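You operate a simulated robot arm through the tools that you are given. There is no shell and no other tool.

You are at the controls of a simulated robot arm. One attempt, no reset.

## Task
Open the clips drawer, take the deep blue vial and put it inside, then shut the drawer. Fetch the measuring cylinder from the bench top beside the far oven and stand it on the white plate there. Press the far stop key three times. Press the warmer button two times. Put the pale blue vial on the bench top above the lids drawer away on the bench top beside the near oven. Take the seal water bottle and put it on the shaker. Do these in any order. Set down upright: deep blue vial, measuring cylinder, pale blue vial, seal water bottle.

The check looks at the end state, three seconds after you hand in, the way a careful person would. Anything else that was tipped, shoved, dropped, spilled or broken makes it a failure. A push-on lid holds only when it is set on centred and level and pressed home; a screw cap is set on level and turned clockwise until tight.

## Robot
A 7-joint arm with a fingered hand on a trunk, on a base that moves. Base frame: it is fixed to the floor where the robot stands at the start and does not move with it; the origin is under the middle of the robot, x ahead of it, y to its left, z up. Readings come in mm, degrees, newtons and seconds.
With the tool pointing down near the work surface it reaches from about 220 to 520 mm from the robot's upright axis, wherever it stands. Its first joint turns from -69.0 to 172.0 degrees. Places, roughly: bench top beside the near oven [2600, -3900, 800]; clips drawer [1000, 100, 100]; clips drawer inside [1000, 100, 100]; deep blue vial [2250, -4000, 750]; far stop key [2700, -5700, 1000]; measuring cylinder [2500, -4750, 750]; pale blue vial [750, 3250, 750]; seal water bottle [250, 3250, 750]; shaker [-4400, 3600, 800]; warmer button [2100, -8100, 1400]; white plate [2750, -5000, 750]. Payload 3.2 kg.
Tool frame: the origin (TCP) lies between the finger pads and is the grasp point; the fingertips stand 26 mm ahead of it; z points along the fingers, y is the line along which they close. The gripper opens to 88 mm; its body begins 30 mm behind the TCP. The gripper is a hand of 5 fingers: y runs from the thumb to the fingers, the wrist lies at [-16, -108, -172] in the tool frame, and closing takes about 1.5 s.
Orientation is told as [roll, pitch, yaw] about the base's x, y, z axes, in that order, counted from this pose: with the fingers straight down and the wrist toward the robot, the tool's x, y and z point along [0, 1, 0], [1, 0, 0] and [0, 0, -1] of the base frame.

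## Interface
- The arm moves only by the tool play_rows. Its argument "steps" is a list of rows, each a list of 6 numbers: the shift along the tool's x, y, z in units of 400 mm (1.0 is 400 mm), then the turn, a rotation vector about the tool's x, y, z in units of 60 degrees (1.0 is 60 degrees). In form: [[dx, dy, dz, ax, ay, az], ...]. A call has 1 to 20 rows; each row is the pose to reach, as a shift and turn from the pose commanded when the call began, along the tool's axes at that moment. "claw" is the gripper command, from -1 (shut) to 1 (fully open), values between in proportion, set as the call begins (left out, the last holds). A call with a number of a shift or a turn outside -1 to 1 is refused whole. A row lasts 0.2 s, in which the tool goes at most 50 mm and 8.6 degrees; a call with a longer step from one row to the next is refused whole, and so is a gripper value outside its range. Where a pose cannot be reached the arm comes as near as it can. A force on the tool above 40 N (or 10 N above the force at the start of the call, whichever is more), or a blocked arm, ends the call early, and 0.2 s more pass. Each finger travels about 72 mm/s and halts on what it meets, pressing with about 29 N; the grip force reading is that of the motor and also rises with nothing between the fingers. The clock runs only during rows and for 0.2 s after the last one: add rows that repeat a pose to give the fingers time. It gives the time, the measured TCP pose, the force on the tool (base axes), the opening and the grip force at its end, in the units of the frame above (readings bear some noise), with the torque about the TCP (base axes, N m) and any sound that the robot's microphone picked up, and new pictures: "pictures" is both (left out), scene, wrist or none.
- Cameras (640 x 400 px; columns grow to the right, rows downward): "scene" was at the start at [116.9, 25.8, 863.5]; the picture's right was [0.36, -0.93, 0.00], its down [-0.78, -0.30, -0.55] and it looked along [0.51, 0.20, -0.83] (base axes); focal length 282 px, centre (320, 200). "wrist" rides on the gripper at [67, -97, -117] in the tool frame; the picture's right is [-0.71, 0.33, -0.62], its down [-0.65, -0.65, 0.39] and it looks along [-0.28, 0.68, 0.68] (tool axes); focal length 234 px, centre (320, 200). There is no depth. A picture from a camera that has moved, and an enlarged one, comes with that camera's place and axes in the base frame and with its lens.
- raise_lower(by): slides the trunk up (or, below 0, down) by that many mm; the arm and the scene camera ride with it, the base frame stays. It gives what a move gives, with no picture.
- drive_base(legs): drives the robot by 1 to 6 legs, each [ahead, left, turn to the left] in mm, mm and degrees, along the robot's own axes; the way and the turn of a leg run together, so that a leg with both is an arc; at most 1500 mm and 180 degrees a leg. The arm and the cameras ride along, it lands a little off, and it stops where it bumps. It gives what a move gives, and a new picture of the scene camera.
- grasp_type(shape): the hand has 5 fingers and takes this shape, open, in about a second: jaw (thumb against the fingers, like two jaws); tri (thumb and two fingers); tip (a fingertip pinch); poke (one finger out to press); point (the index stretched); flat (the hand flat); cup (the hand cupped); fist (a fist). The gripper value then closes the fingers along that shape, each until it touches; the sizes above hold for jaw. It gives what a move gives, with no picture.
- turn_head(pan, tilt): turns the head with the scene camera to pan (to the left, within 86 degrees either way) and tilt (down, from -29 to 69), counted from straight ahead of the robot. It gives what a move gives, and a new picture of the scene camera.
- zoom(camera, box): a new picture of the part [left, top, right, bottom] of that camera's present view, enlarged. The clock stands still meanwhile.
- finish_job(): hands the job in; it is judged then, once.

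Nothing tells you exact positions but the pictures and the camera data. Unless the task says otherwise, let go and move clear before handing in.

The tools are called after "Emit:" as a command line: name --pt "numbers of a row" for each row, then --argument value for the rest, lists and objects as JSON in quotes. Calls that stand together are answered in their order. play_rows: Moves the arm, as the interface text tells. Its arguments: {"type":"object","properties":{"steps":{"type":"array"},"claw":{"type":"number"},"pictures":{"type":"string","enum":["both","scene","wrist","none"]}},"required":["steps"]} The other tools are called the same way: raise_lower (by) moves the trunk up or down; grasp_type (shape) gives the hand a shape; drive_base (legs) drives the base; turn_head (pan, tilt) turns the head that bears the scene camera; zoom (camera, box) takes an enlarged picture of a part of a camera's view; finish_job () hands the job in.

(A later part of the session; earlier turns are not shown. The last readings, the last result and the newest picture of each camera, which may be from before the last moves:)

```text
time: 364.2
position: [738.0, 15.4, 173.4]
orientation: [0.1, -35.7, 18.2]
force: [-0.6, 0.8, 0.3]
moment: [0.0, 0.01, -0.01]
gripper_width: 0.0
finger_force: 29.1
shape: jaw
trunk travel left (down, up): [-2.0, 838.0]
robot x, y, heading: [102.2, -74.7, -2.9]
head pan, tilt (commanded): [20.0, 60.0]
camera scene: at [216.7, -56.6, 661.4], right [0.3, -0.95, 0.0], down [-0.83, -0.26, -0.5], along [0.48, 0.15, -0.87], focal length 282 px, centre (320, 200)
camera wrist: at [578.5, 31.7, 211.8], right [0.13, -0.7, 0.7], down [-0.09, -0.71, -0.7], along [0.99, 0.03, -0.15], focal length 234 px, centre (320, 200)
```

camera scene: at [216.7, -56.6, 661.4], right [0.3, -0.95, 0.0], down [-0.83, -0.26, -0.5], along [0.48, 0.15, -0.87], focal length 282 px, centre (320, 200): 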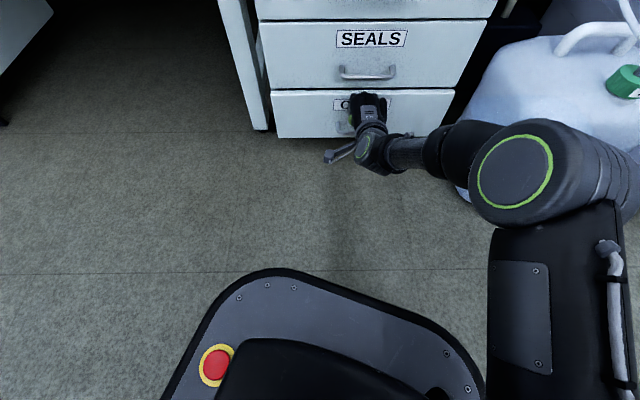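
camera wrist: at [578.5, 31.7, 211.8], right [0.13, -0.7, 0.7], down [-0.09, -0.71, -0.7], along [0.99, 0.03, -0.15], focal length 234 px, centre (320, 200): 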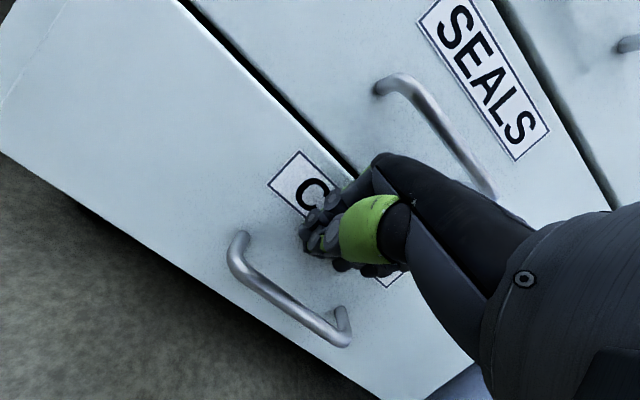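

Almost flush. Pushing the last few millimetres until it stops.

Emit:
play_rows --pt "0 0.01 0.007 0 0 0" --pt "0 0.02 0.014 0 0 0" --pt "0 0.03 0.021 0 0 0" --pt "0 0.04 0.028 0 0 0" --pt "0 0.05 0.035 0 0 0"

Emit:
zoom --camera "scene" --box '[240, 40, 480, 180]'

```text
time: 365.4
position: [757.6, 23.3, 172.5]
orientation: [0.2, -35.3, 18.2]
force: [-21.0, -7.3, 8.8]
moment: [-0.04, 0.02, -0.04]
gripper_width: 0.0
finger_force: 28.6
shape: jaw
trunk travel left (down, up): [-2.0, 838.0]
robot x, y, heading: [102.4, -77.1, -2.4]
head pan, tilt (commanded): [20.0, 60.0]
stopped in row 5: the force on the tool passed its limit at 45 N (the readings are from after the stop); the commanded pose is now the measured one
camera scene: at [214.6, -57.3, 661.6], right [0.3, -0.96, 0.0], down [-0.83, -0.26, -0.5], along [0.48, 0.15, -0.87], focal length 282 px, centre (320, 200)
camera wrist: at [597.2, 39.0, 211.5], right [0.14, -0.7, 0.7], down [-0.09, -0.71, -0.7], along [0.99, 0.03, -0.16], focal length 234 px, centre (320, 200)
```

scene: 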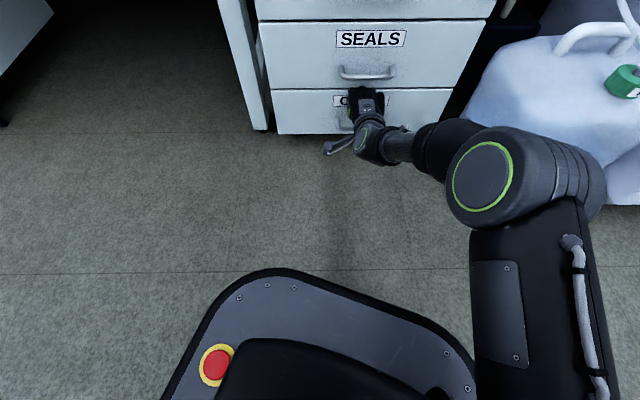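
wrist: 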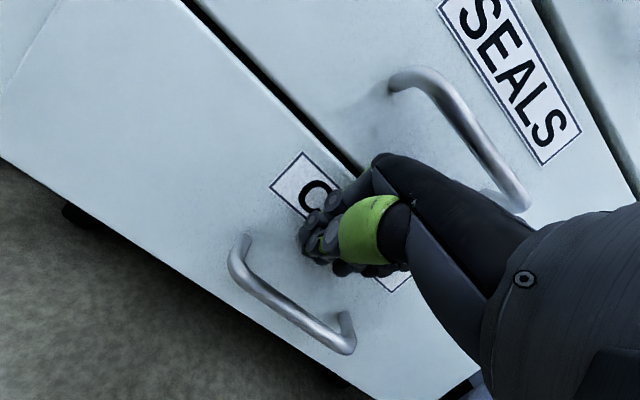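

```text
2.67 times, centred on (360, 110) of scene
camera zoom: at [214.6, -57.3, 661.6], right [0.3, -0.96, 0.0], down [-0.83, -0.26, -0.5], along [0.48, 0.15, -0.87], focal length 751 px, centre (213, 440)
```

zoom: 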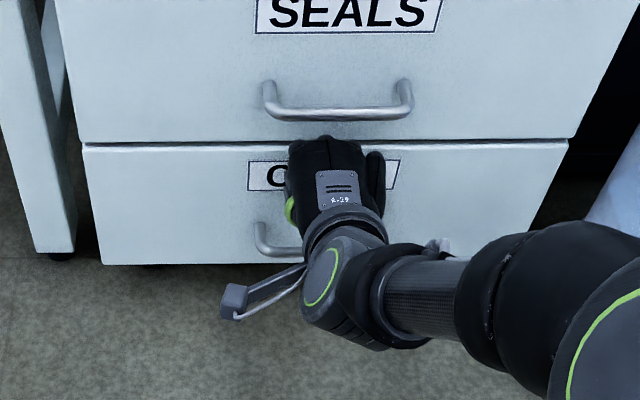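

The drawer is shut firmly against its stop. Retracting the hand and levelling it, then raising for the trip to the far oven.

Emit:
play_rows --pt "0 -0.05 -0.035 0 0 0" --pt "0 -0.12 -0.085 0 0 0" --pt "0 -0.2 -0.14 0 0 0" --pt "0 -0.28 -0.2 0.1 0 0" --pt "0 -0.36 -0.25 0.22 0 0" --pt "0 -0.38 -0.27 0.34 0 0" --pt "0 -0.38 -0.27 0.46 0 0" --pt "0 -0.38 -0.27 0.58 0 0" --pt "0 -0.38 -0.27 0.58 0 0"

Emit:
drive_base --legs '[[-300, -60, 0]]'

Emit:
zoom --camera "scene" --box '[200, 0, 520, 200]'

```text
time: 367.4
position: [581.7, -34.8, 172.3]
orientation: [0.0, -0.5, 18.3]
force: [-0.7, 0.5, 0.3]
moment: [-0.02, 0.03, 0.01]
gripper_width: 0.0
finger_force: 28.9
shape: jaw
trunk travel left (down, up): [-2.0, 838.0]
robot x, y, heading: [98.2, -76.6, -2.9]
head pan, tilt (commanded): [20.0, 60.0]
camera scene: at [215.9, -56.9, 661.4], right [0.3, -0.95, 0.0], down [-0.83, -0.26, -0.5], along [0.48, 0.15, -0.87], focal length 282 px, centre (320, 200)
camera wrist: at [468.0, -3.5, 288.2], right [0.53, -0.57, 0.63], down [-0.41, -0.82, -0.4], along [0.74, -0.05, -0.67], focal length 234 px, centre (320, 200)
```

scene: 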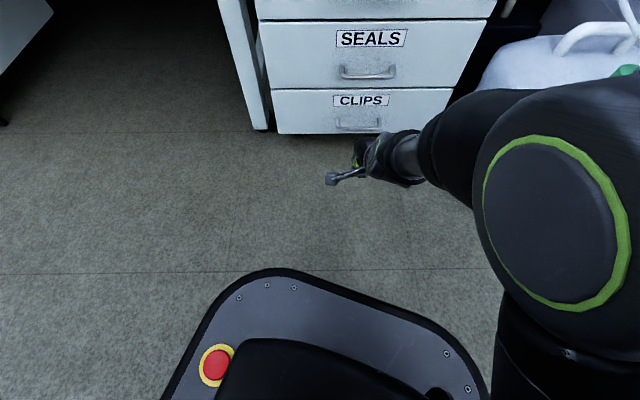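
wrist: 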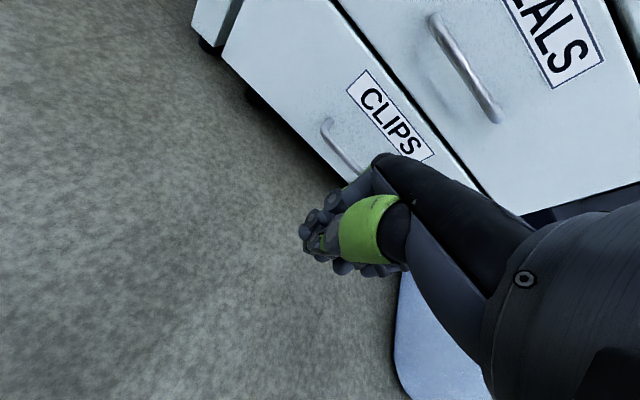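

```text
time: 369.5
position: [275.8, -79.4, 172.7]
orientation: [0.1, -0.7, 18.5]
force: [0.4, 0.1, -0.3]
moment: [0.01, -0.01, 0.02]
gripper_width: 0.1
finger_force: 28.9
shape: jaw
trunk travel left (down, up): [-2.0, 838.0]
robot x, y, heading: [-204.9, -120.1, -2.7]
head pan, tilt (commanded): [20.0, 60.0]
camera scene: at [-89.9, -102.1, 661.4], right [0.3, -0.95, 0.0], down [-0.83, -0.26, -0.5], along [0.48, 0.15, -0.87], focal length 282 px, centre (320, 200)
```

scene: 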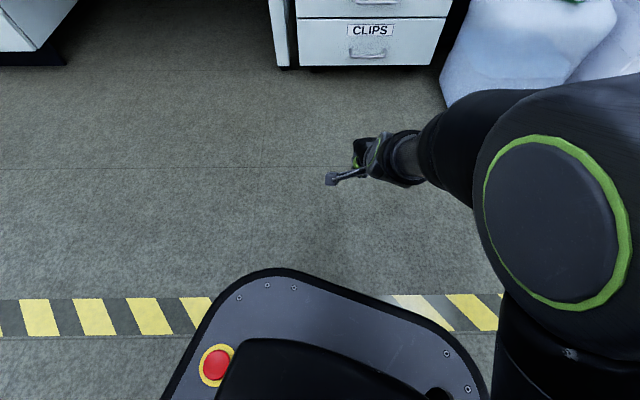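

```text
2.00 times, centred on (360, 100) of scene
camera zoom: at [-89.9, -102.1, 661.4], right [0.3, -0.95, 0.0], down [-0.83, -0.26, -0.5], along [0.48, 0.15, -0.87], focal length 563 px, centre (240, 400)
```

zoom: 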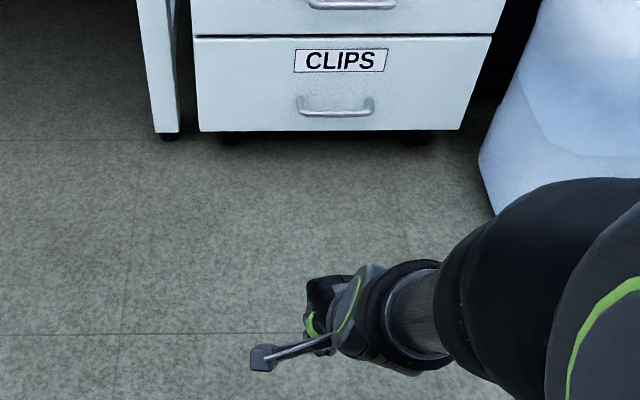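

The clips drawer is flush shut. Raising up, restoring a compact arm posture, and driving to the far oven.

Emit:
raise_lower --by 400

Emit:
raise_lower --by 380

Emit:
play_rows --pt "0.02 -0.04 0 0 0 0" --pt "0.05 -0.1 0 0 0 0" --pt "0.08 -0.16 0 0 0 0" --pt "0.11 -0.22 0 0 0 0" --pt "0.13 -0.25 0 0 0 0" --claw 0.6 --pictures "none"

Emit:
drive_base --legs '[[0, 0, -68], [1400, 0, 0], [1400, 0, 0], [1400, 0, 0], [600, 0, 0]]'

Emit:
turn_head --pan 55 --tilt 20

```text
time: 373.3
position: [275.9, -79.0, 573.2]
orientation: [0.1, -0.5, 18.5]
force: [0.6, -0.1, 0.0]
moment: [0.0, -0.01, 0.01]
gripper_width: 0.0
finger_force: 28.7
shape: jaw
trunk travel left (down, up): [-402.0, 438.0]
robot x, y, heading: [-207.1, -121.1, -2.6]
head pan, tilt (commanded): [20.0, 60.0]
```

```text
time: 377.0
position: [275.8, -79.6, 952.5]
orientation: [0.1, -0.6, 18.6]
force: [0.2, 0.6, 0.5]
moment: [0.01, -0.03, 0.01]
gripper_width: 0.0
finger_force: 29.2
shape: jaw
trunk travel left (down, up): [-782.0, 58.0]
robot x, y, heading: [-205.4, -117.5, -2.7]
head pan, tilt (commanded): [20.0, 60.0]
```

```text
time: 378.2
position: [164.6, -61.7, 951.5]
orientation: [0.1, -0.6, 18.5]
force: [-0.4, 1.5, -0.3]
moment: [0.01, 0.03, 0.01]
gripper_width: 70.3
finger_force: 0.0
shape: jaw
trunk travel left (down, up): [-782.0, 58.0]
robot x, y, heading: [-203.5, -119.2, -2.7]
head pan, tilt (commanded): [20.0, 60.0]
```

```text
time: 404.3
position: [1689.4, -4931.0, 952.3]
orientation: [0.1, -0.6, -48.3]
force: [-0.4, -0.3, 0.0]
moment: [0.01, 0.0, 0.01]
gripper_width: 70.3
finger_force: 0.0
shape: jaw
trunk travel left (down, up): [-782.0, 58.0]
robot x, y, heading: [1492.3, -4615.1, -69.3]
head pan, tilt (commanded): [20.0, 60.0]
camera scene: at [1552.1, -4711.8, 1441.4], right [-0.76, -0.65, 0.0], down [-0.56, 0.66, -0.5], along [0.33, -0.38, -0.87], focal length 282 px, centre (320, 200)
```

scene: 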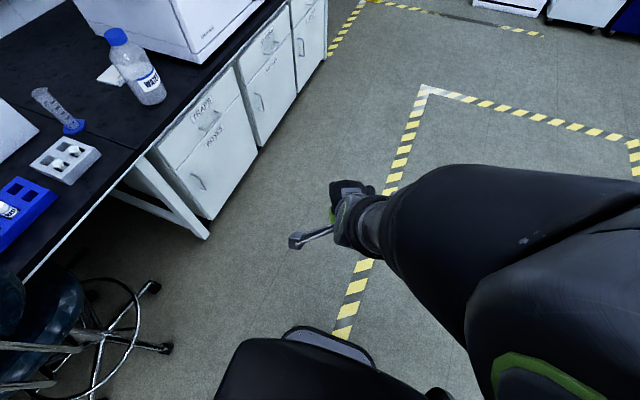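

```text
time: 405.3
position: [1688.8, -4930.5, 950.9]
orientation: [0.1, -0.5, -48.3]
force: [0.7, 0.3, 0.9]
moment: [0.01, -0.01, 0.01]
gripper_width: 70.3
finger_force: 0.0
shape: jaw
trunk travel left (down, up): [-782.0, 58.0]
robot x, y, heading: [1486.7, -4613.2, -69.4]
head pan, tilt (commanded): [55.0, 20.0]
camera scene: at [1598.8, -4684.4, 1499.4], right [-0.25, -0.97, 0.0], down [-0.33, 0.09, -0.94], along [0.91, -0.23, -0.34], focal length 282 px, centre (320, 200)
```

scene: 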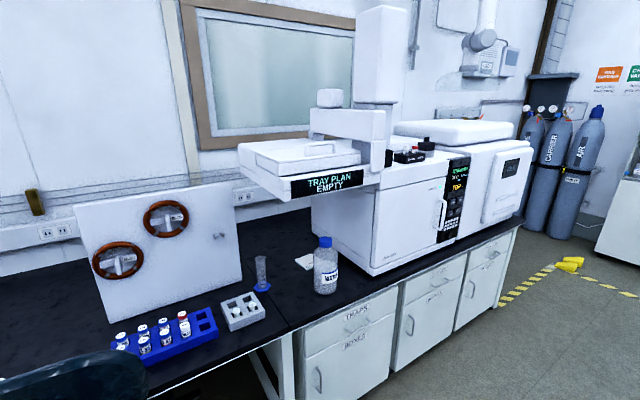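

Emit:
zoom --camera "scene" --box '[210, 130, 410, 330]'

```text
2.00 times, centred on (310, 230) of scene
camera zoom: at [1598.8, -4684.4, 1499.4], right [-0.25, -0.97, 0.0], down [-0.33, 0.09, -0.94], along [0.91, -0.23, -0.34], focal length 563 px, centre (340, 140)
```

zoom: 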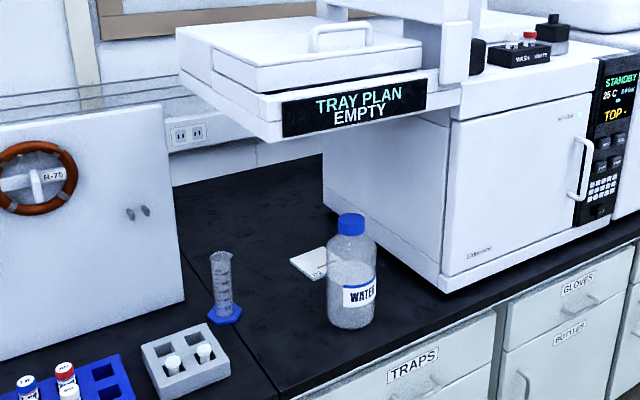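

Cylinder near [2601, -4687] (146 mm tall, blue base), plate near [2735, -4925] partly behind a water bottle and below an overhanging tray. I'll turn to face the bench and look from closer.

Emit:
drive_base --legs '[[150, 250, 0], [0, 0, 60]]'

Emit:
turn_head --pan 10 --tilt 25

```text
time: 410.0
position: [2148.9, -4652.5, 952.4]
orientation: [0.2, -0.6, 11.8]
force: [-0.3, 0.3, -0.3]
moment: [0.05, -0.02, -0.02]
gripper_width: 70.5
finger_force: 0.1
shape: jaw
trunk travel left (down, up): [-782.0, 58.0]
robot x, y, heading: [1777.4, -4669.9, -9.1]
head pan, tilt (commanded): [55.0, 20.0]
camera scene: at [1891.1, -4608.7, 1499.5], right [0.72, -0.7, 0.0], down [-0.24, -0.25, -0.94], along [0.65, 0.67, -0.34], focal length 282 px, centre (320, 200)
```

scene: 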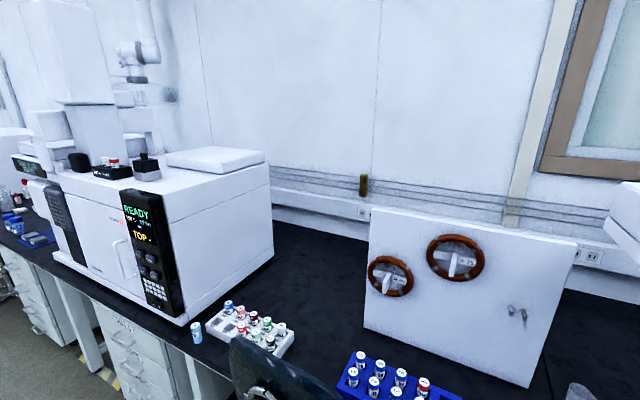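

```text
time: 411.1
position: [2149.1, -4652.9, 951.1]
orientation: [0.0, -0.6, 11.9]
force: [-0.2, 0.3, -0.1]
moment: [0.01, -0.02, 0.03]
gripper_width: 70.2
finger_force: 0.1
shape: jaw
trunk travel left (down, up): [-782.0, 58.0]
robot x, y, heading: [1777.3, -4667.8, -9.4]
head pan, tilt (commanded): [10.0, 25.0]
camera scene: at [1918.4, -4674.1, 1491.4], right [0.02, -1.0, 0.0], down [-0.42, -0.01, -0.91], along [0.91, 0.01, -0.42], focal length 282 px, centre (320, 200)
```

scene: 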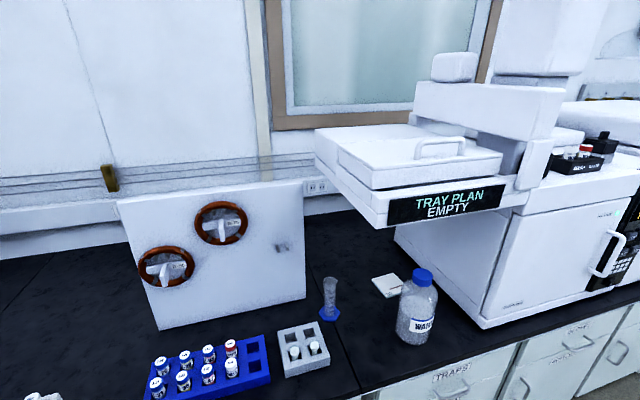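

Emit:
zoom --camera "scene" --box '[280, 120, 540, 370]'

```text
1.60 times, centred on (410, 245) of scene
camera zoom: at [1918.4, -4674.1, 1491.4], right [0.02, -1.0, 0.0], down [-0.42, -0.01, -0.91], along [0.91, 0.01, -0.42], focal length 450 px, centre (176, 128)
```

zoom: 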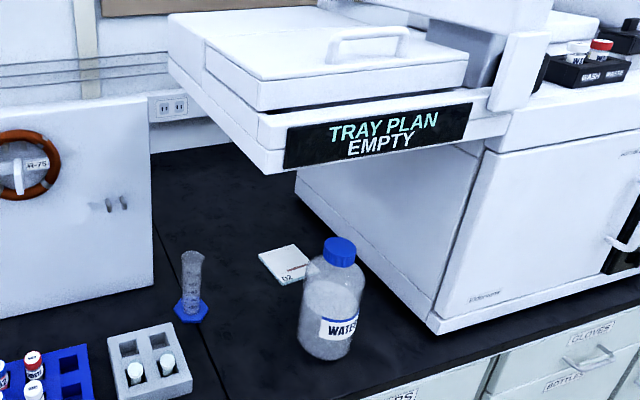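

Plate centre is at about (2741, −4922), tray underside at z≈1227, bottle between me and the plate. I'll sidestep right, swing the hand to the cylinder's side, then move in.

Emit:
drive_base --legs '[[158, -298, -2]]'

Emit:
raise_lower --by 58

Emit:
play_rows --pt "0.1 0.03 0 0 0 0" --pt "0.2 0.06 0 0 0 0" --pt "0.3 0.09 0 0 0 0" --pt "0.4 0.12 0 0 0 0" --pt "0.43 0.1335 0 0 0 0"

Emit:
turn_head --pan 25 --tilt 35

```text
time: 413.3
position: [2249.9, -4985.5, 952.3]
orientation: [0.1, -0.6, 10.0]
force: [0.2, -0.1, -0.4]
moment: [0.02, 0.01, -0.03]
gripper_width: 70.6
finger_force: 0.0
shape: jaw
trunk travel left (down, up): [-782.0, 58.0]
robot x, y, heading: [1878.3, -4986.9, -11.3]
head pan, tilt (commanded): [10.0, 25.0]
camera scene: at [2020.2, -5000.0, 1491.4], right [-0.02, -1.0, 0.0], down [-0.42, 0.01, -0.91], along [0.91, -0.02, -0.42], focal length 282 px, centre (320, 200)
```

scene: 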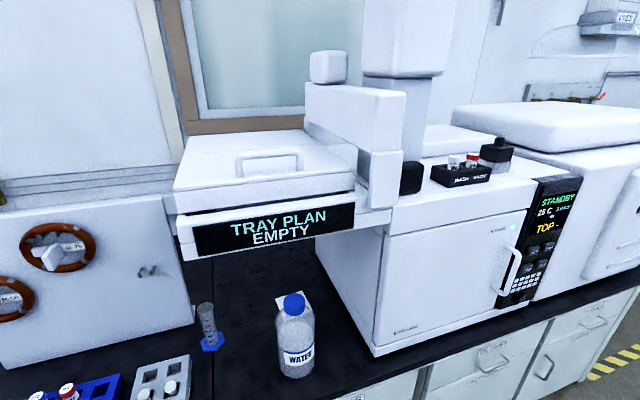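

```text
time: 414.3
position: [2252.2, -4986.5, 1010.0]
orientation: [0.0, -0.6, 9.9]
force: [0.2, -0.5, -0.1]
moment: [0.0, 0.01, -0.01]
gripper_width: 70.3
finger_force: 0.2
shape: jaw
trunk travel left (down, up): [-840.0, 0.0]
robot x, y, heading: [1878.3, -4990.2, -11.1]
head pan, tilt (commanded): [10.0, 25.0]
```

```text
time: 415.7
position: [2300.2, -4816.2, 1045.8]
orientation: [4.3, -2.4, 6.1]
force: [-0.6, 0.2, 0.1]
moment: [0.02, -0.03, 0.01]
gripper_width: 70.4
finger_force: 0.0
shape: jaw
trunk travel left (down, up): [-840.0, 0.0]
robot x, y, heading: [1878.4, -4989.0, -11.1]
head pan, tilt (commanded): [10.0, 25.0]
stopped in row 5: the arm was blocked; the commanded pose is now the measured one
camera scene: at [2020.0, -5000.2, 1549.5], right [-0.02, -1.0, 0.0], down [-0.42, 0.01, -0.91], along [0.91, -0.02, -0.42], focal length 282 px, centre (320, 200)
camera wrist: at [2192.7, -4770.5, 1162.7], right [0.39, -0.72, 0.58], down [-0.57, -0.68, -0.46], along [0.73, -0.15, -0.67], focal length 234 px, centre (320, 200)
```

scene: 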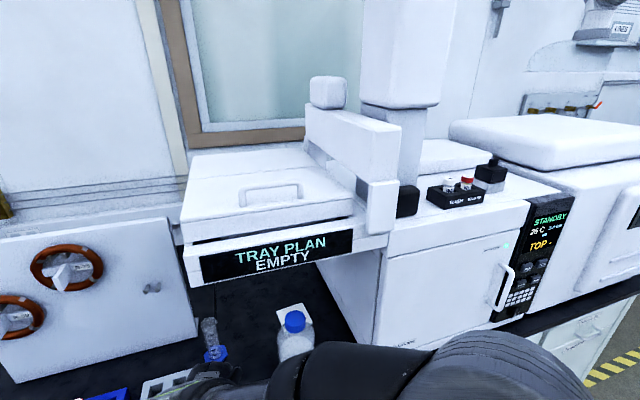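
wrist: 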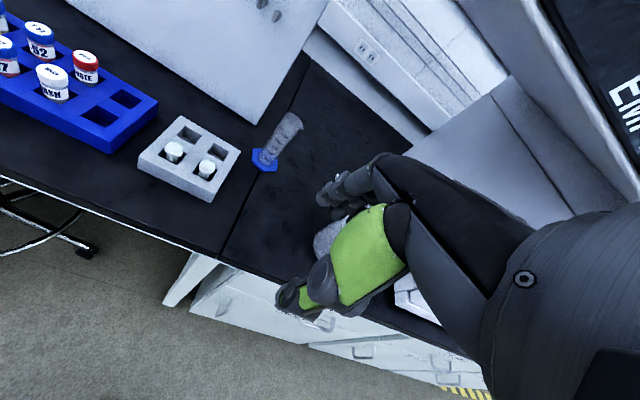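

```text
time: 416.5
position: [2299.5, -4816.4, 1045.6]
orientation: [4.3, -2.4, 6.2]
force: [0.2, -0.2, 0.1]
moment: [-0.01, -0.01, -0.02]
gripper_width: 70.5
finger_force: 0.0
shape: jaw
trunk travel left (down, up): [-840.0, 0.0]
robot x, y, heading: [1877.2, -4989.8, -10.8]
head pan, tilt (commanded): [25.0, 35.0]
camera scene: at [2013.6, -4977.1, 1533.7], right [0.24, -0.97, 0.0], down [-0.56, -0.14, -0.82], along [0.8, 0.2, -0.57], focal length 282 px, centre (320, 200)
```

scene: 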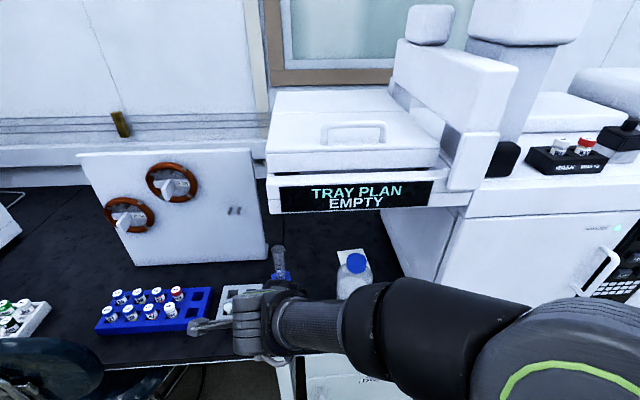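

The arm hit a joint limit while unfolding from its earlier posture, but nothing was touched. I'll level the hand and bring it back to a normal height.

Emit:
play_rows --pt "0 0 0.02 0.02 -0.036 0" --pt "0 0 0.05 0.04 -0.072 0" --pt "0 0 0.09 0.04 -0.072 0" --pt "0 0 0.09 0.04 -0.072 0"

```text
time: 417.5
position: [2304.9, -4817.3, 1014.4]
orientation: [0.7, -0.1, 5.6]
force: [-0.2, -1.1, 0.1]
moment: [-0.01, 0.02, 0.04]
gripper_width: 70.7
finger_force: 0.0
shape: jaw
trunk travel left (down, up): [-840.0, 0.0]
robot x, y, heading: [1876.2, -4987.4, -11.2]
head pan, tilt (commanded): [25.0, 35.0]
camera scene: at [2013.3, -4977.1, 1533.7], right [0.24, -0.97, 0.0], down [-0.56, -0.14, -0.82], along [0.8, 0.2, -0.57], focal length 282 px, centre (320, 200)
camera wrist: at [2202.7, -4760.8, 1130.3], right [0.4, -0.68, 0.62], down [-0.59, -0.7, -0.4], along [0.7, -0.21, -0.68], focal length 234 px, centre (320, 200)
```

scene: 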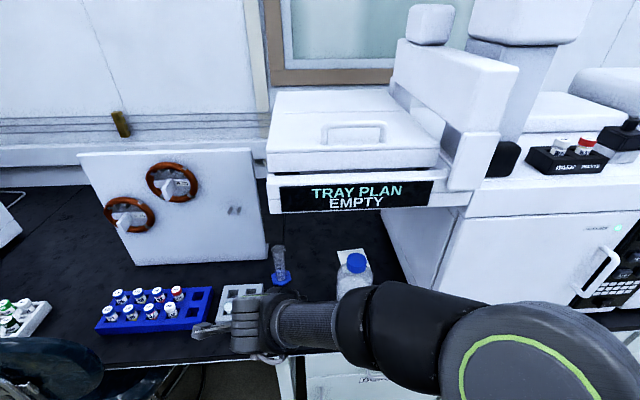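
wrist: 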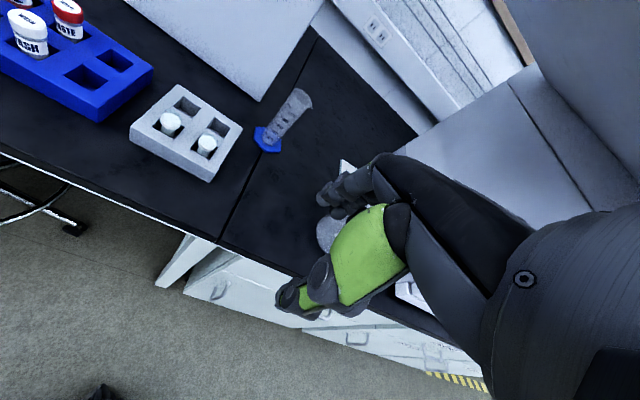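

Lowering 100 mm to pass safely under the tray, then moving in.

Emit:
raise_lower --by -95

Emit:
drive_base --legs '[[183, 106, 0]]'

Emit:
play_rows --pt "0 0 0 0 0 0" --pictures "wrist"

```text
time: 418.8
position: [2305.6, -4816.2, 917.7]
orientation: [0.6, -0.1, 5.5]
force: [-0.5, 0.0, -0.1]
moment: [0.05, -0.01, -0.01]
gripper_width: 70.6
finger_force: 0.1
shape: jaw
trunk travel left (down, up): [-745.0, 95.0]
robot x, y, heading: [1881.1, -4987.3, -10.9]
head pan, tilt (commanded): [25.0, 35.0]
```

```text
time: 420.4
position: [2505.4, -4748.3, 917.7]
orientation: [0.6, 0.1, 5.5]
force: [0.0, 0.7, -0.5]
moment: [0.0, 0.0, 0.0]
gripper_width: 70.2
finger_force: 0.0
shape: jaw
trunk travel left (down, up): [-745.0, 95.0]
robot x, y, heading: [2075.9, -4921.7, -10.9]
head pan, tilt (commanded): [25.0, 35.0]
camera scene: at [2214.0, -4908.3, 1438.6], right [0.24, -0.97, 0.0], down [-0.56, -0.14, -0.82], along [0.8, 0.2, -0.57], focal length 282 px, centre (320, 200)
```

scene: 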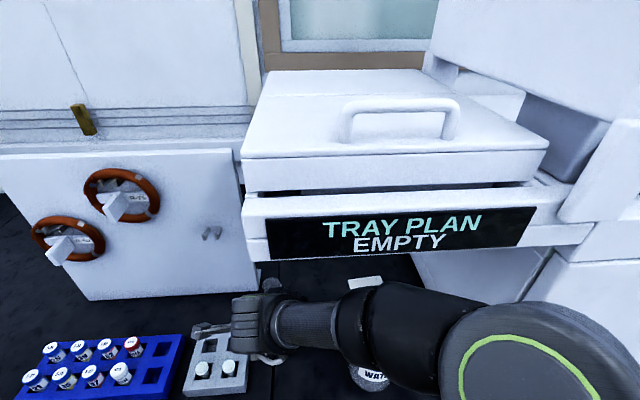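

```text
time: 420.8
position: [2506.2, -4748.3, 919.4]
orientation: [0.8, 0.0, 5.3]
force: [0.1, 0.1, -0.3]
moment: [-0.01, -0.01, 0.0]
gripper_width: 70.7
finger_force: 0.1
shape: jaw
trunk travel left (down, up): [-745.0, 95.0]
robot x, y, heading: [2082.0, -4923.8, -11.2]
head pan, tilt (commanded): [25.0, 35.0]
camera wrist: at [2403.4, -4693.0, 1035.7], right [0.4, -0.68, 0.61], down [-0.59, -0.7, -0.4], along [0.7, -0.21, -0.68], focal length 234 px, centre (320, 200)
```

wrist: 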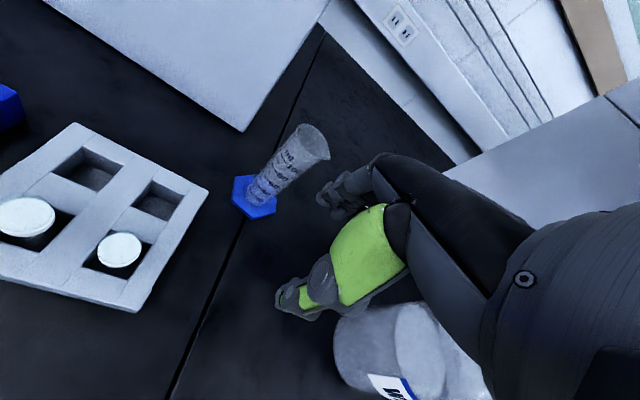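

Emit:
zoom --camera "wrist" --box '[200, 100, 380, 240]'

```text
2.86 times, centred on (290, 170) of wrist
camera zoom: at [2403.4, -4693.0, 1035.7], right [0.4, -0.68, 0.61], down [-0.59, -0.7, -0.4], along [0.7, -0.21, -0.68], focal length 669 px, centre (406, 286)
```

zoom: 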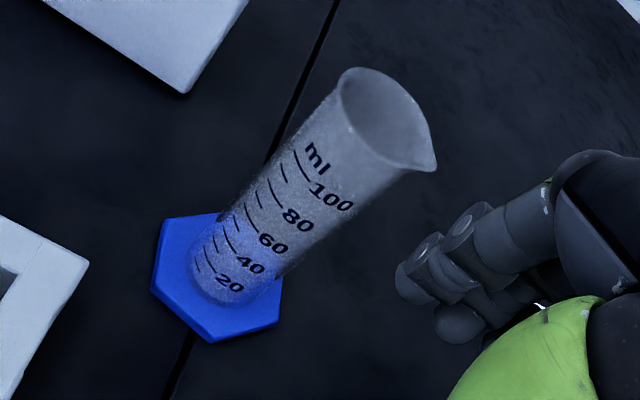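

Empty cylinder: axis at [2596, −4696], rim at z≈896, tube ≈30 mm. Raising slightly, moving over it.

Emit:
raise_lower --by 40

Emit:
play_rows --pt "0.03 0.06 0 0 0 0" --pt "0.06 0.12 0 0 0 0" --pt "0.09 0.18 0 0 0 0" --pt "0.1085 0.237 0 0 0 0" --pt "0.1085 0.237 0 0 0 0"

Emit:
zoom --camera "wrist" --box '[180, 160, 380, 320]'

```text
time: 421.6
position: [2505.7, -4749.2, 958.3]
orientation: [0.7, -0.1, 5.3]
force: [1.0, 1.0, 0.4]
moment: [0.01, 0.03, 0.02]
gripper_width: 70.6
finger_force: 0.1
shape: jaw
trunk travel left (down, up): [-785.0, 55.0]
robot x, y, heading: [2080.3, -4919.1, -11.2]
head pan, tilt (commanded): [25.0, 35.0]
```

```text
time: 422.8
position: [2583.9, -4701.6, 959.4]
orientation: [0.6, 0.0, 5.2]
force: [0.3, -0.3, 0.6]
moment: [-0.02, 0.01, 0.01]
gripper_width: 70.4
finger_force: 0.0
shape: jaw
out of reach, approached as far as the arm can: row 4, 5
trunk travel left (down, up): [-785.0, 55.0]
robot x, y, heading: [2081.2, -4918.7, -11.5]
head pan, tilt (commanded): [25.0, 35.0]
camera scene: at [2213.4, -4908.4, 1478.8], right [0.24, -0.97, 0.0], down [-0.56, -0.14, -0.82], along [0.8, 0.2, -0.57], focal length 282 px, centre (320, 200)
camera wrist: at [2482.2, -4646.4, 1075.9], right [0.4, -0.68, 0.62], down [-0.59, -0.7, -0.4], along [0.7, -0.21, -0.68], focal length 234 px, centre (320, 200)
```

scene: 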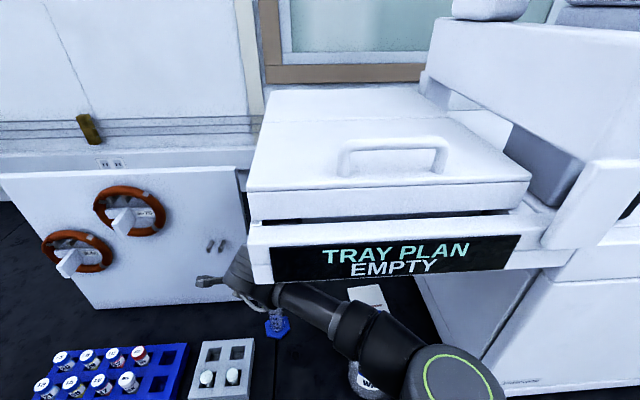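
wrist: 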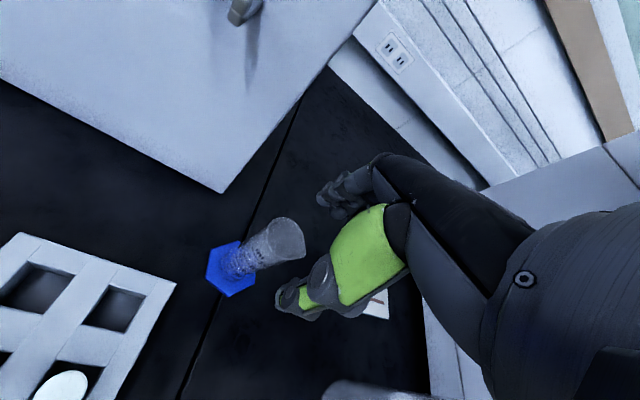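

```text
2.50 times, centred on (280, 240) of wrist
camera zoom: at [2482.2, -4646.4, 1075.9], right [0.4, -0.68, 0.62], down [-0.59, -0.7, -0.4], along [0.7, -0.21, -0.68], focal length 585 px, centre (420, 100)
```

zoom: 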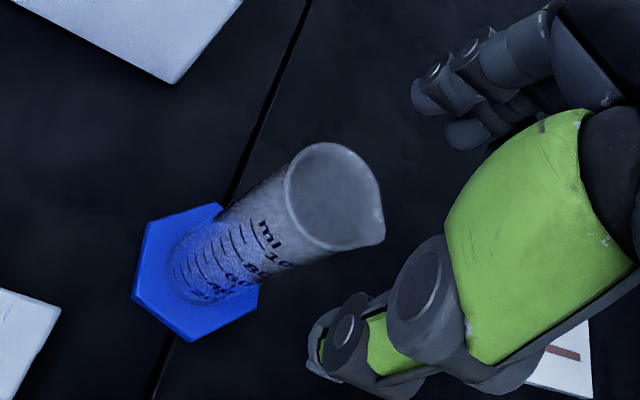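

12 mm short; turning the wrist toward the shoulder line gains reach.

Emit:
play_rows --pt "0 -0.01 0 0 0 -0.1" --pt "0 -0.01 0 0 0 -0.2" --pt "0 -0.01 0 0 0 -0.3" --pt "0 -0.01 0 0 0 -0.4" --pt "0 -0.01 0 0 0 -0.5" --pt "0 -0.01 0 0 0 -0.5" --pictures "none"

```text
time: 424.2
position: [2579.3, -4702.5, 958.2]
orientation: [0.5, -0.3, 35.4]
force: [-0.1, -1.0, -0.4]
moment: [-0.02, 0.0, -0.03]
gripper_width: 70.8
finger_force: 0.0
shape: jaw
trunk travel left (down, up): [-785.0, 55.0]
robot x, y, heading: [2074.0, -4920.9, -11.3]
head pan, tilt (commanded): [25.0, 35.0]
```

Emit:
play_rows --pt "-0.006 0.02 0 0 0 0" --pt "-0.0117 0.0445 0 0 0 0" --pt "-0.0117 0.0445 0 0 0 0"

Emit:
zoom --camera "wrist" --box '[180, 160, 380, 320]'

```text
time: 425.0
position: [2596.2, -4695.2, 958.8]
orientation: [0.5, -0.3, 35.4]
force: [-0.5, -0.2, -0.2]
moment: [0.0, -0.01, 0.01]
gripper_width: 70.8
finger_force: 0.1
shape: jaw
trunk travel left (down, up): [-785.0, 55.0]
robot x, y, heading: [2077.6, -4918.3, -11.1]
head pan, tilt (commanded): [25.0, 35.0]
camera scene: at [2213.6, -4908.7, 1478.7], right [0.24, -0.97, 0.0], down [-0.56, -0.14, -0.82], along [0.8, 0.2, -0.57], focal length 282 px, centre (320, 200)
camera wrist: at [2479.7, -4699.4, 1074.6], right [0.68, -0.39, 0.62], down [-0.16, -0.9, -0.4], along [0.72, 0.17, -0.68], focal length 234 px, centre (320, 200)
```

scene: 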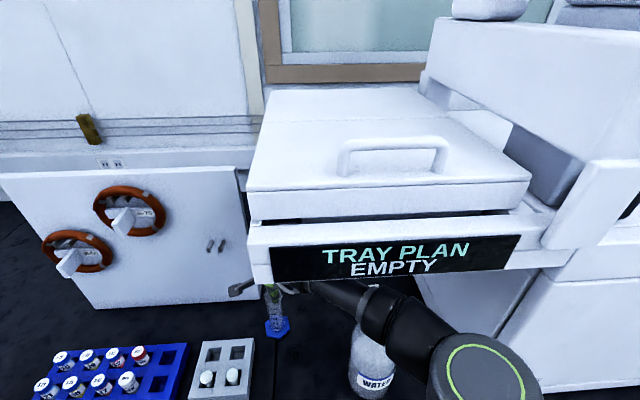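
wrist: 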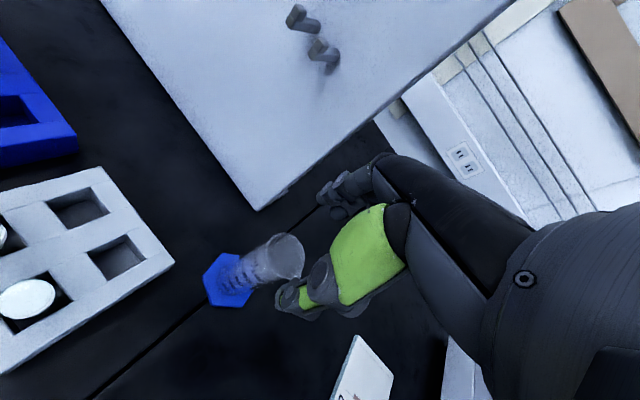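

```text
2.50 times, centred on (280, 240) of wrist
camera zoom: at [2479.7, -4699.4, 1074.6], right [0.68, -0.39, 0.62], down [-0.16, -0.9, -0.4], along [0.72, 0.17, -0.68], focal length 585 px, centre (420, 100)
```

zoom: 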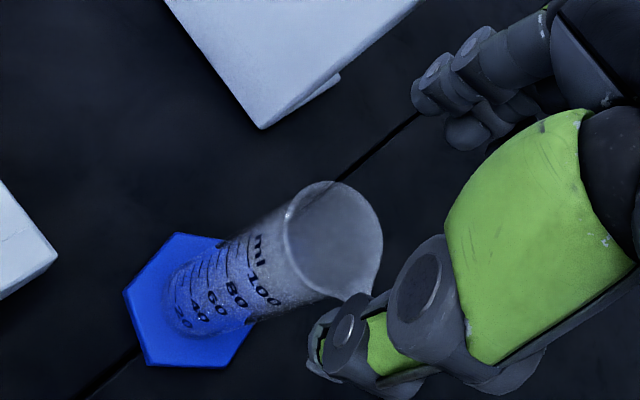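

The forearm would pass right over the water bottle if I lowered here, so I won't. I'll back out, face the bench squarely so my elbow stays high and to the right, and come in again.

Emit:
drive_base --legs '[[-190, -108, 0]]'

Emit:
play_rows --pt "0 -0.1 0 0 0 0" --pt "0 -0.2 0 0 0 0" --pt "0 -0.3 0 0 0 0" --pt "0 -0.4 0 0 0 0" --pt "0 -0.4 0 0 0 0"

```text
time: 426.7
position: [2390.4, -4764.2, 959.2]
orientation: [0.5, -0.3, 35.4]
force: [0.6, 0.2, 0.0]
moment: [-0.01, 0.0, -0.01]
gripper_width: 70.8
finger_force: 0.0
shape: jaw
trunk travel left (down, up): [-785.0, 55.0]
robot x, y, heading: [1872.4, -4985.3, -11.2]
head pan, tilt (commanded): [25.0, 35.0]
camera scene: at [2007.3, -4977.2, 1478.7], right [0.24, -0.97, 0.0], down [-0.56, -0.14, -0.82], along [0.8, 0.2, -0.57], focal length 282 px, centre (320, 200)
```

scene: 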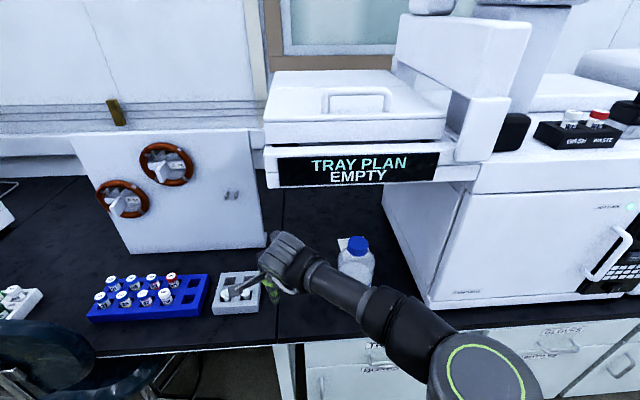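

```text
time: 427.9
position: [2260.1, -4858.9, 955.9]
orientation: [0.5, -0.3, 35.3]
force: [0.5, 0.4, 0.3]
moment: [0.0, 0.03, 0.0]
gripper_width: 70.7
finger_force: 0.0
shape: jaw
trunk travel left (down, up): [-785.0, 55.0]
robot x, y, heading: [1874.2, -4990.0, -11.1]
head pan, tilt (commanded): [25.0, 35.0]
camera scene: at [2008.3, -4976.4, 1478.6], right [0.24, -0.97, 0.0], down [-0.56, -0.14, -0.82], along [0.8, 0.19, -0.57], focal length 282 px, centre (320, 200)
camera wrist: at [2143.2, -4861.8, 1072.7], right [0.68, -0.39, 0.62], down [-0.16, -0.9, -0.4], along [0.72, 0.17, -0.68], focal length 234 px, centre (320, 200)
```

scene: 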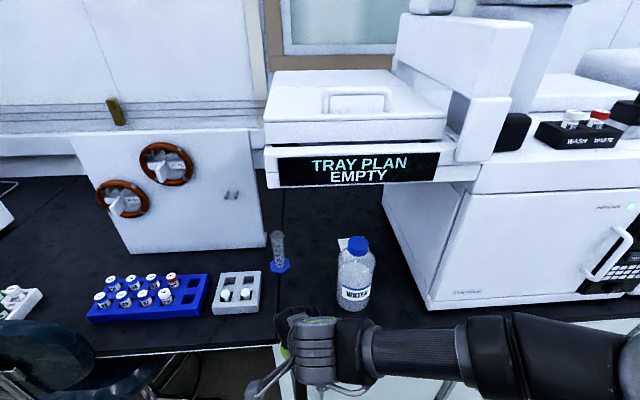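
wrist: 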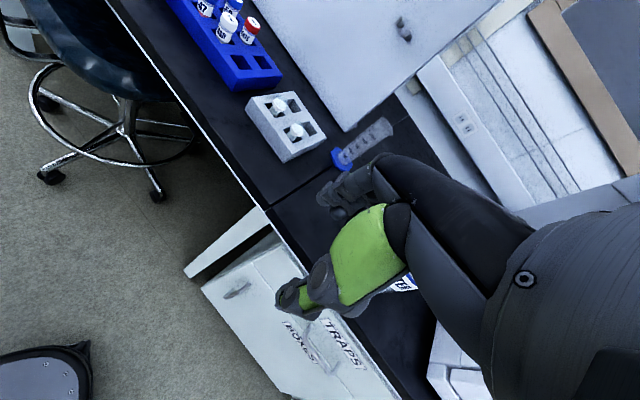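

Emit:
drive_base --legs '[[0, 0, 30]]'

Emit:
play_rows --pt "-0.1 0.012 0 0 0 0.07" --pt "-0.2 0.025 0 0 0 0.14" --pt "-0.3 0.037 0 0 0 0.21" --pt "-0.4 0.05 0 0 0 0.28" --pt "-0.5 0.062 0 0 0 0.35" --pt "-0.6 0.075 0 0 0 0.42" --pt "-0.6545 0.0815 0 0 0 0.5" --pt "-0.6545 0.0815 0 0 0 0.5"

```text
time: 429.8
position: [2145.9, -4684.1, 957.7]
orientation: [0.4, -0.3, 64.9]
force: [0.1, -0.1, 0.3]
moment: [0.01, 0.0, 0.0]
gripper_width: 70.5
finger_force: 0.0
shape: jaw
trunk travel left (down, up): [-785.0, 55.0]
robot x, y, heading: [1871.5, -4986.7, 18.0]
head pan, tilt (commanded): [25.0, 35.0]
camera scene: at [1984.3, -4912.2, 1478.7], right [0.69, -0.73, 0.0], down [-0.42, -0.39, -0.82], along [0.6, 0.56, -0.57], focal length 282 px, centre (320, 200)
```

scene: 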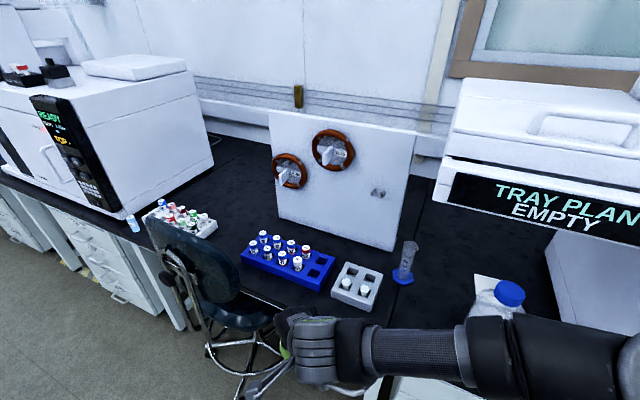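

```text
time: 431.6
position: [2396.5, -4765.6, 955.0]
orientation: [0.5, 0.0, 34.9]
force: [-0.9, 0.5, 0.7]
moment: [0.02, 0.0, 0.01]
gripper_width: 70.4
finger_force: 0.0
shape: jaw
trunk travel left (down, up): [-785.0, 55.0]
robot x, y, heading: [1870.0, -4988.6, 18.4]
head pan, tilt (commanded): [25.0, 35.0]
camera scene: at [1984.1, -4912.3, 1478.7], right [0.69, -0.73, 0.0], down [-0.42, -0.39, -0.82], along [0.6, 0.56, -0.57], focal length 282 px, centre (320, 200)
camera wrist: at [2279.6, -4768.1, 1072.5], right [0.68, -0.4, 0.62], down [-0.17, -0.9, -0.4], along [0.71, 0.17, -0.68], focal length 234 px, centre (320, 200)
```

scene: 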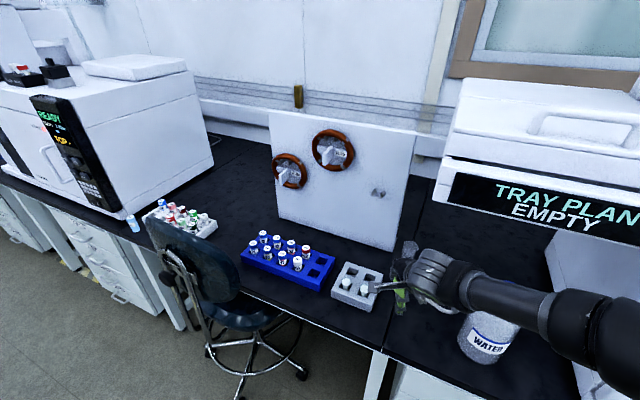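
wrist: 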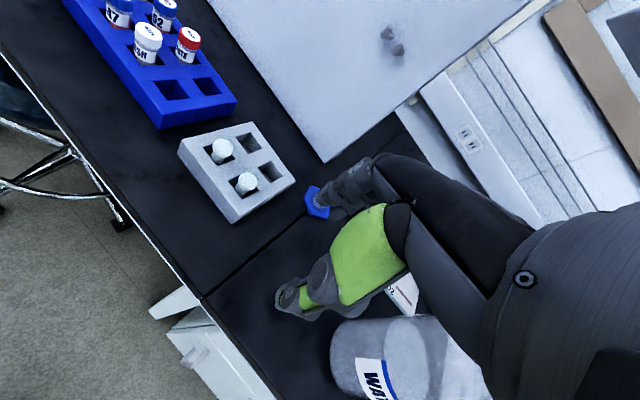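

Emit:
turn_head --pan -25 --tilt 40

```text
time: 432.8
position: [2396.4, -4765.5, 956.0]
orientation: [0.7, 0.0, 34.9]
force: [0.0, -0.5, 0.9]
moment: [-0.03, -0.02, -0.01]
gripper_width: 70.5
finger_force: 0.1
shape: jaw
trunk travel left (down, up): [-785.0, 55.0]
robot x, y, heading: [1871.2, -4989.3, 18.4]
head pan, tilt (commanded): [-25.0, 40.0]
camera scene: at [2004.7, -4982.4, 1471.1], right [-0.12, -0.99, 0.0], down [-0.64, 0.07, -0.77], along [0.76, -0.09, -0.64], focal length 282 px, centre (320, 200)
```

scene: 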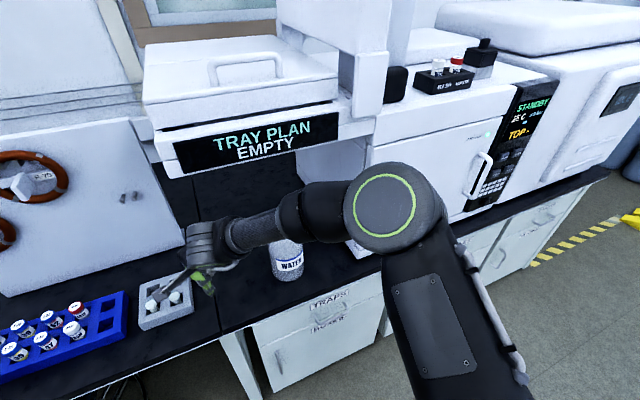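

The elbow would brush under the tray if I come in high, so I'll come in low instead: hand at tube-grip height, to the right of the cylinder, then slide left so the tube enters between thumb and fingers.

Emit:
raise_lower --by -70

Emit:
play_rows --pt "-0.06 -0.017 0 0 0 0" --pt "-0.12 -0.034 0 0 0 0" --pt "-0.18 -0.05 0 0 0 0" --pt "-0.18 -0.05 0 0 0 0" --claw 1

```text
time: 433.8
position: [2394.8, -4766.3, 886.4]
orientation: [0.5, 0.0, 34.9]
force: [-0.1, -0.1, -0.8]
moment: [0.02, 0.05, 0.01]
gripper_width: 70.5
finger_force: 0.0
shape: jaw
trunk travel left (down, up): [-715.0, 125.0]
robot x, y, heading: [1871.7, -4989.2, 18.1]
head pan, tilt (commanded): [-25.0, 40.0]
```

```text
time: 434.8
position: [2422.3, -4837.7, 884.4]
orientation: [0.6, 0.0, 34.9]
force: [0.1, 0.1, 0.0]
moment: [0.0, 0.05, -0.03]
gripper_width: 88.0
finger_force: 0.0
shape: jaw
trunk travel left (down, up): [-715.0, 125.0]
robot x, y, heading: [1871.2, -4989.4, 18.2]
head pan, tilt (commanded): [-25.0, 40.0]
camera scene: at [2004.5, -4981.8, 1401.1], right [-0.12, -0.99, 0.0], down [-0.64, 0.07, -0.77], along [0.76, -0.09, -0.64], focal length 282 px, centre (320, 200)
camera wrist: at [2304.8, -4839.0, 1001.6], right [0.68, -0.39, 0.62], down [-0.17, -0.9, -0.4], along [0.71, 0.17, -0.68], focal length 234 px, centre (320, 200)
```

scene: 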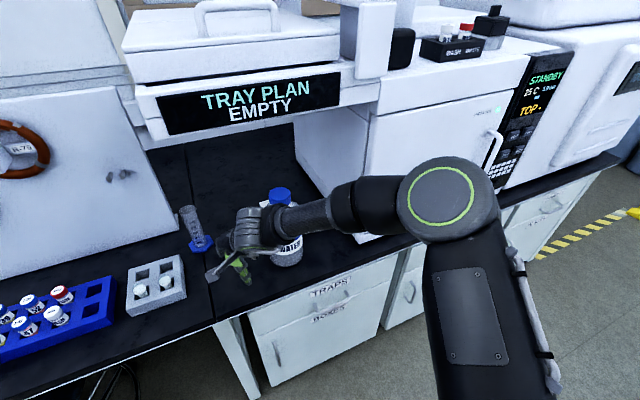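
wrist: 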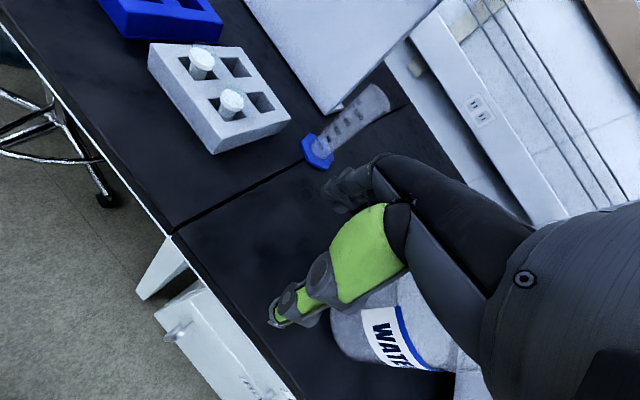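

The forearm should clear the bottle cap by ~30 mm. I'll raise 8 mm more and go forward in two cautious steps.

Emit:
raise_lower --by 8

Emit:
drive_base --legs '[[110, 0, 0]]'

Emit:
turn_head --pan -5 --tilt 45

```text
time: 435.4
position: [2421.7, -4837.4, 892.4]
orientation: [0.5, 0.0, 34.9]
force: [-0.2, -0.1, -0.3]
moment: [0.0, -0.02, 0.04]
gripper_width: 87.4
finger_force: 0.1
shape: jaw
trunk travel left (down, up): [-723.0, 117.0]
robot x, y, heading: [1873.2, -4986.5, 18.1]
head pan, tilt (commanded): [-25.0, 40.0]
```

```text
time: 436.6
position: [2526.6, -4802.4, 891.8]
orientation: [0.6, 0.0, 34.8]
force: [-0.1, -0.4, -0.8]
moment: [-0.02, 0.04, -0.02]
gripper_width: 87.9
finger_force: 0.1
shape: jaw
trunk travel left (down, up): [-723.0, 117.0]
robot x, y, heading: [1974.3, -4954.2, 18.4]
head pan, tilt (commanded): [-25.0, 40.0]
camera scene: at [2109.7, -4947.7, 1409.1], right [-0.12, -0.99, 0.0], down [-0.64, 0.07, -0.77], along [0.76, -0.09, -0.64], focal length 282 px, centre (320, 200)
```

scene: 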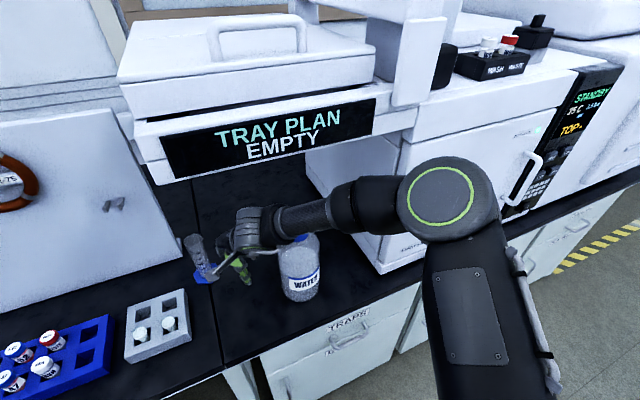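

```text
time: 437.4
position: [2526.2, -4801.2, 894.0]
orientation: [0.5, 0.0, 35.1]
force: [0.7, 1.4, 0.1]
moment: [-0.01, 0.03, 0.03]
gripper_width: 87.9
finger_force: 0.0
shape: jaw
trunk travel left (down, up): [-723.0, 117.0]
robot x, y, heading: [1974.7, -4954.9, 18.3]
head pan, tilt (commanded): [-5.0, 45.0]
camera scene: at [2103.9, -4919.4, 1401.9], right [0.23, -0.97, 0.0], down [-0.69, -0.16, -0.71], along [0.69, 0.16, -0.71], focal length 282 px, centre (320, 200)
```

scene: 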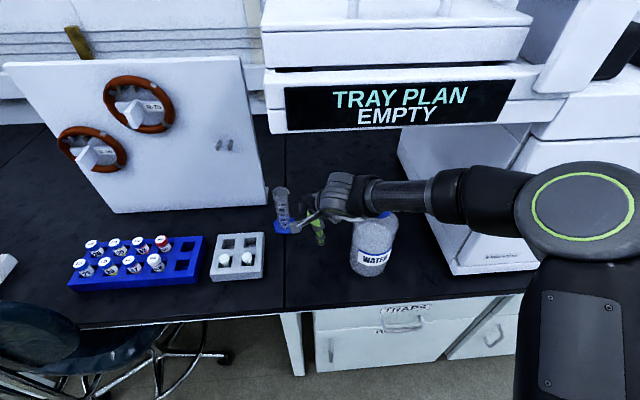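

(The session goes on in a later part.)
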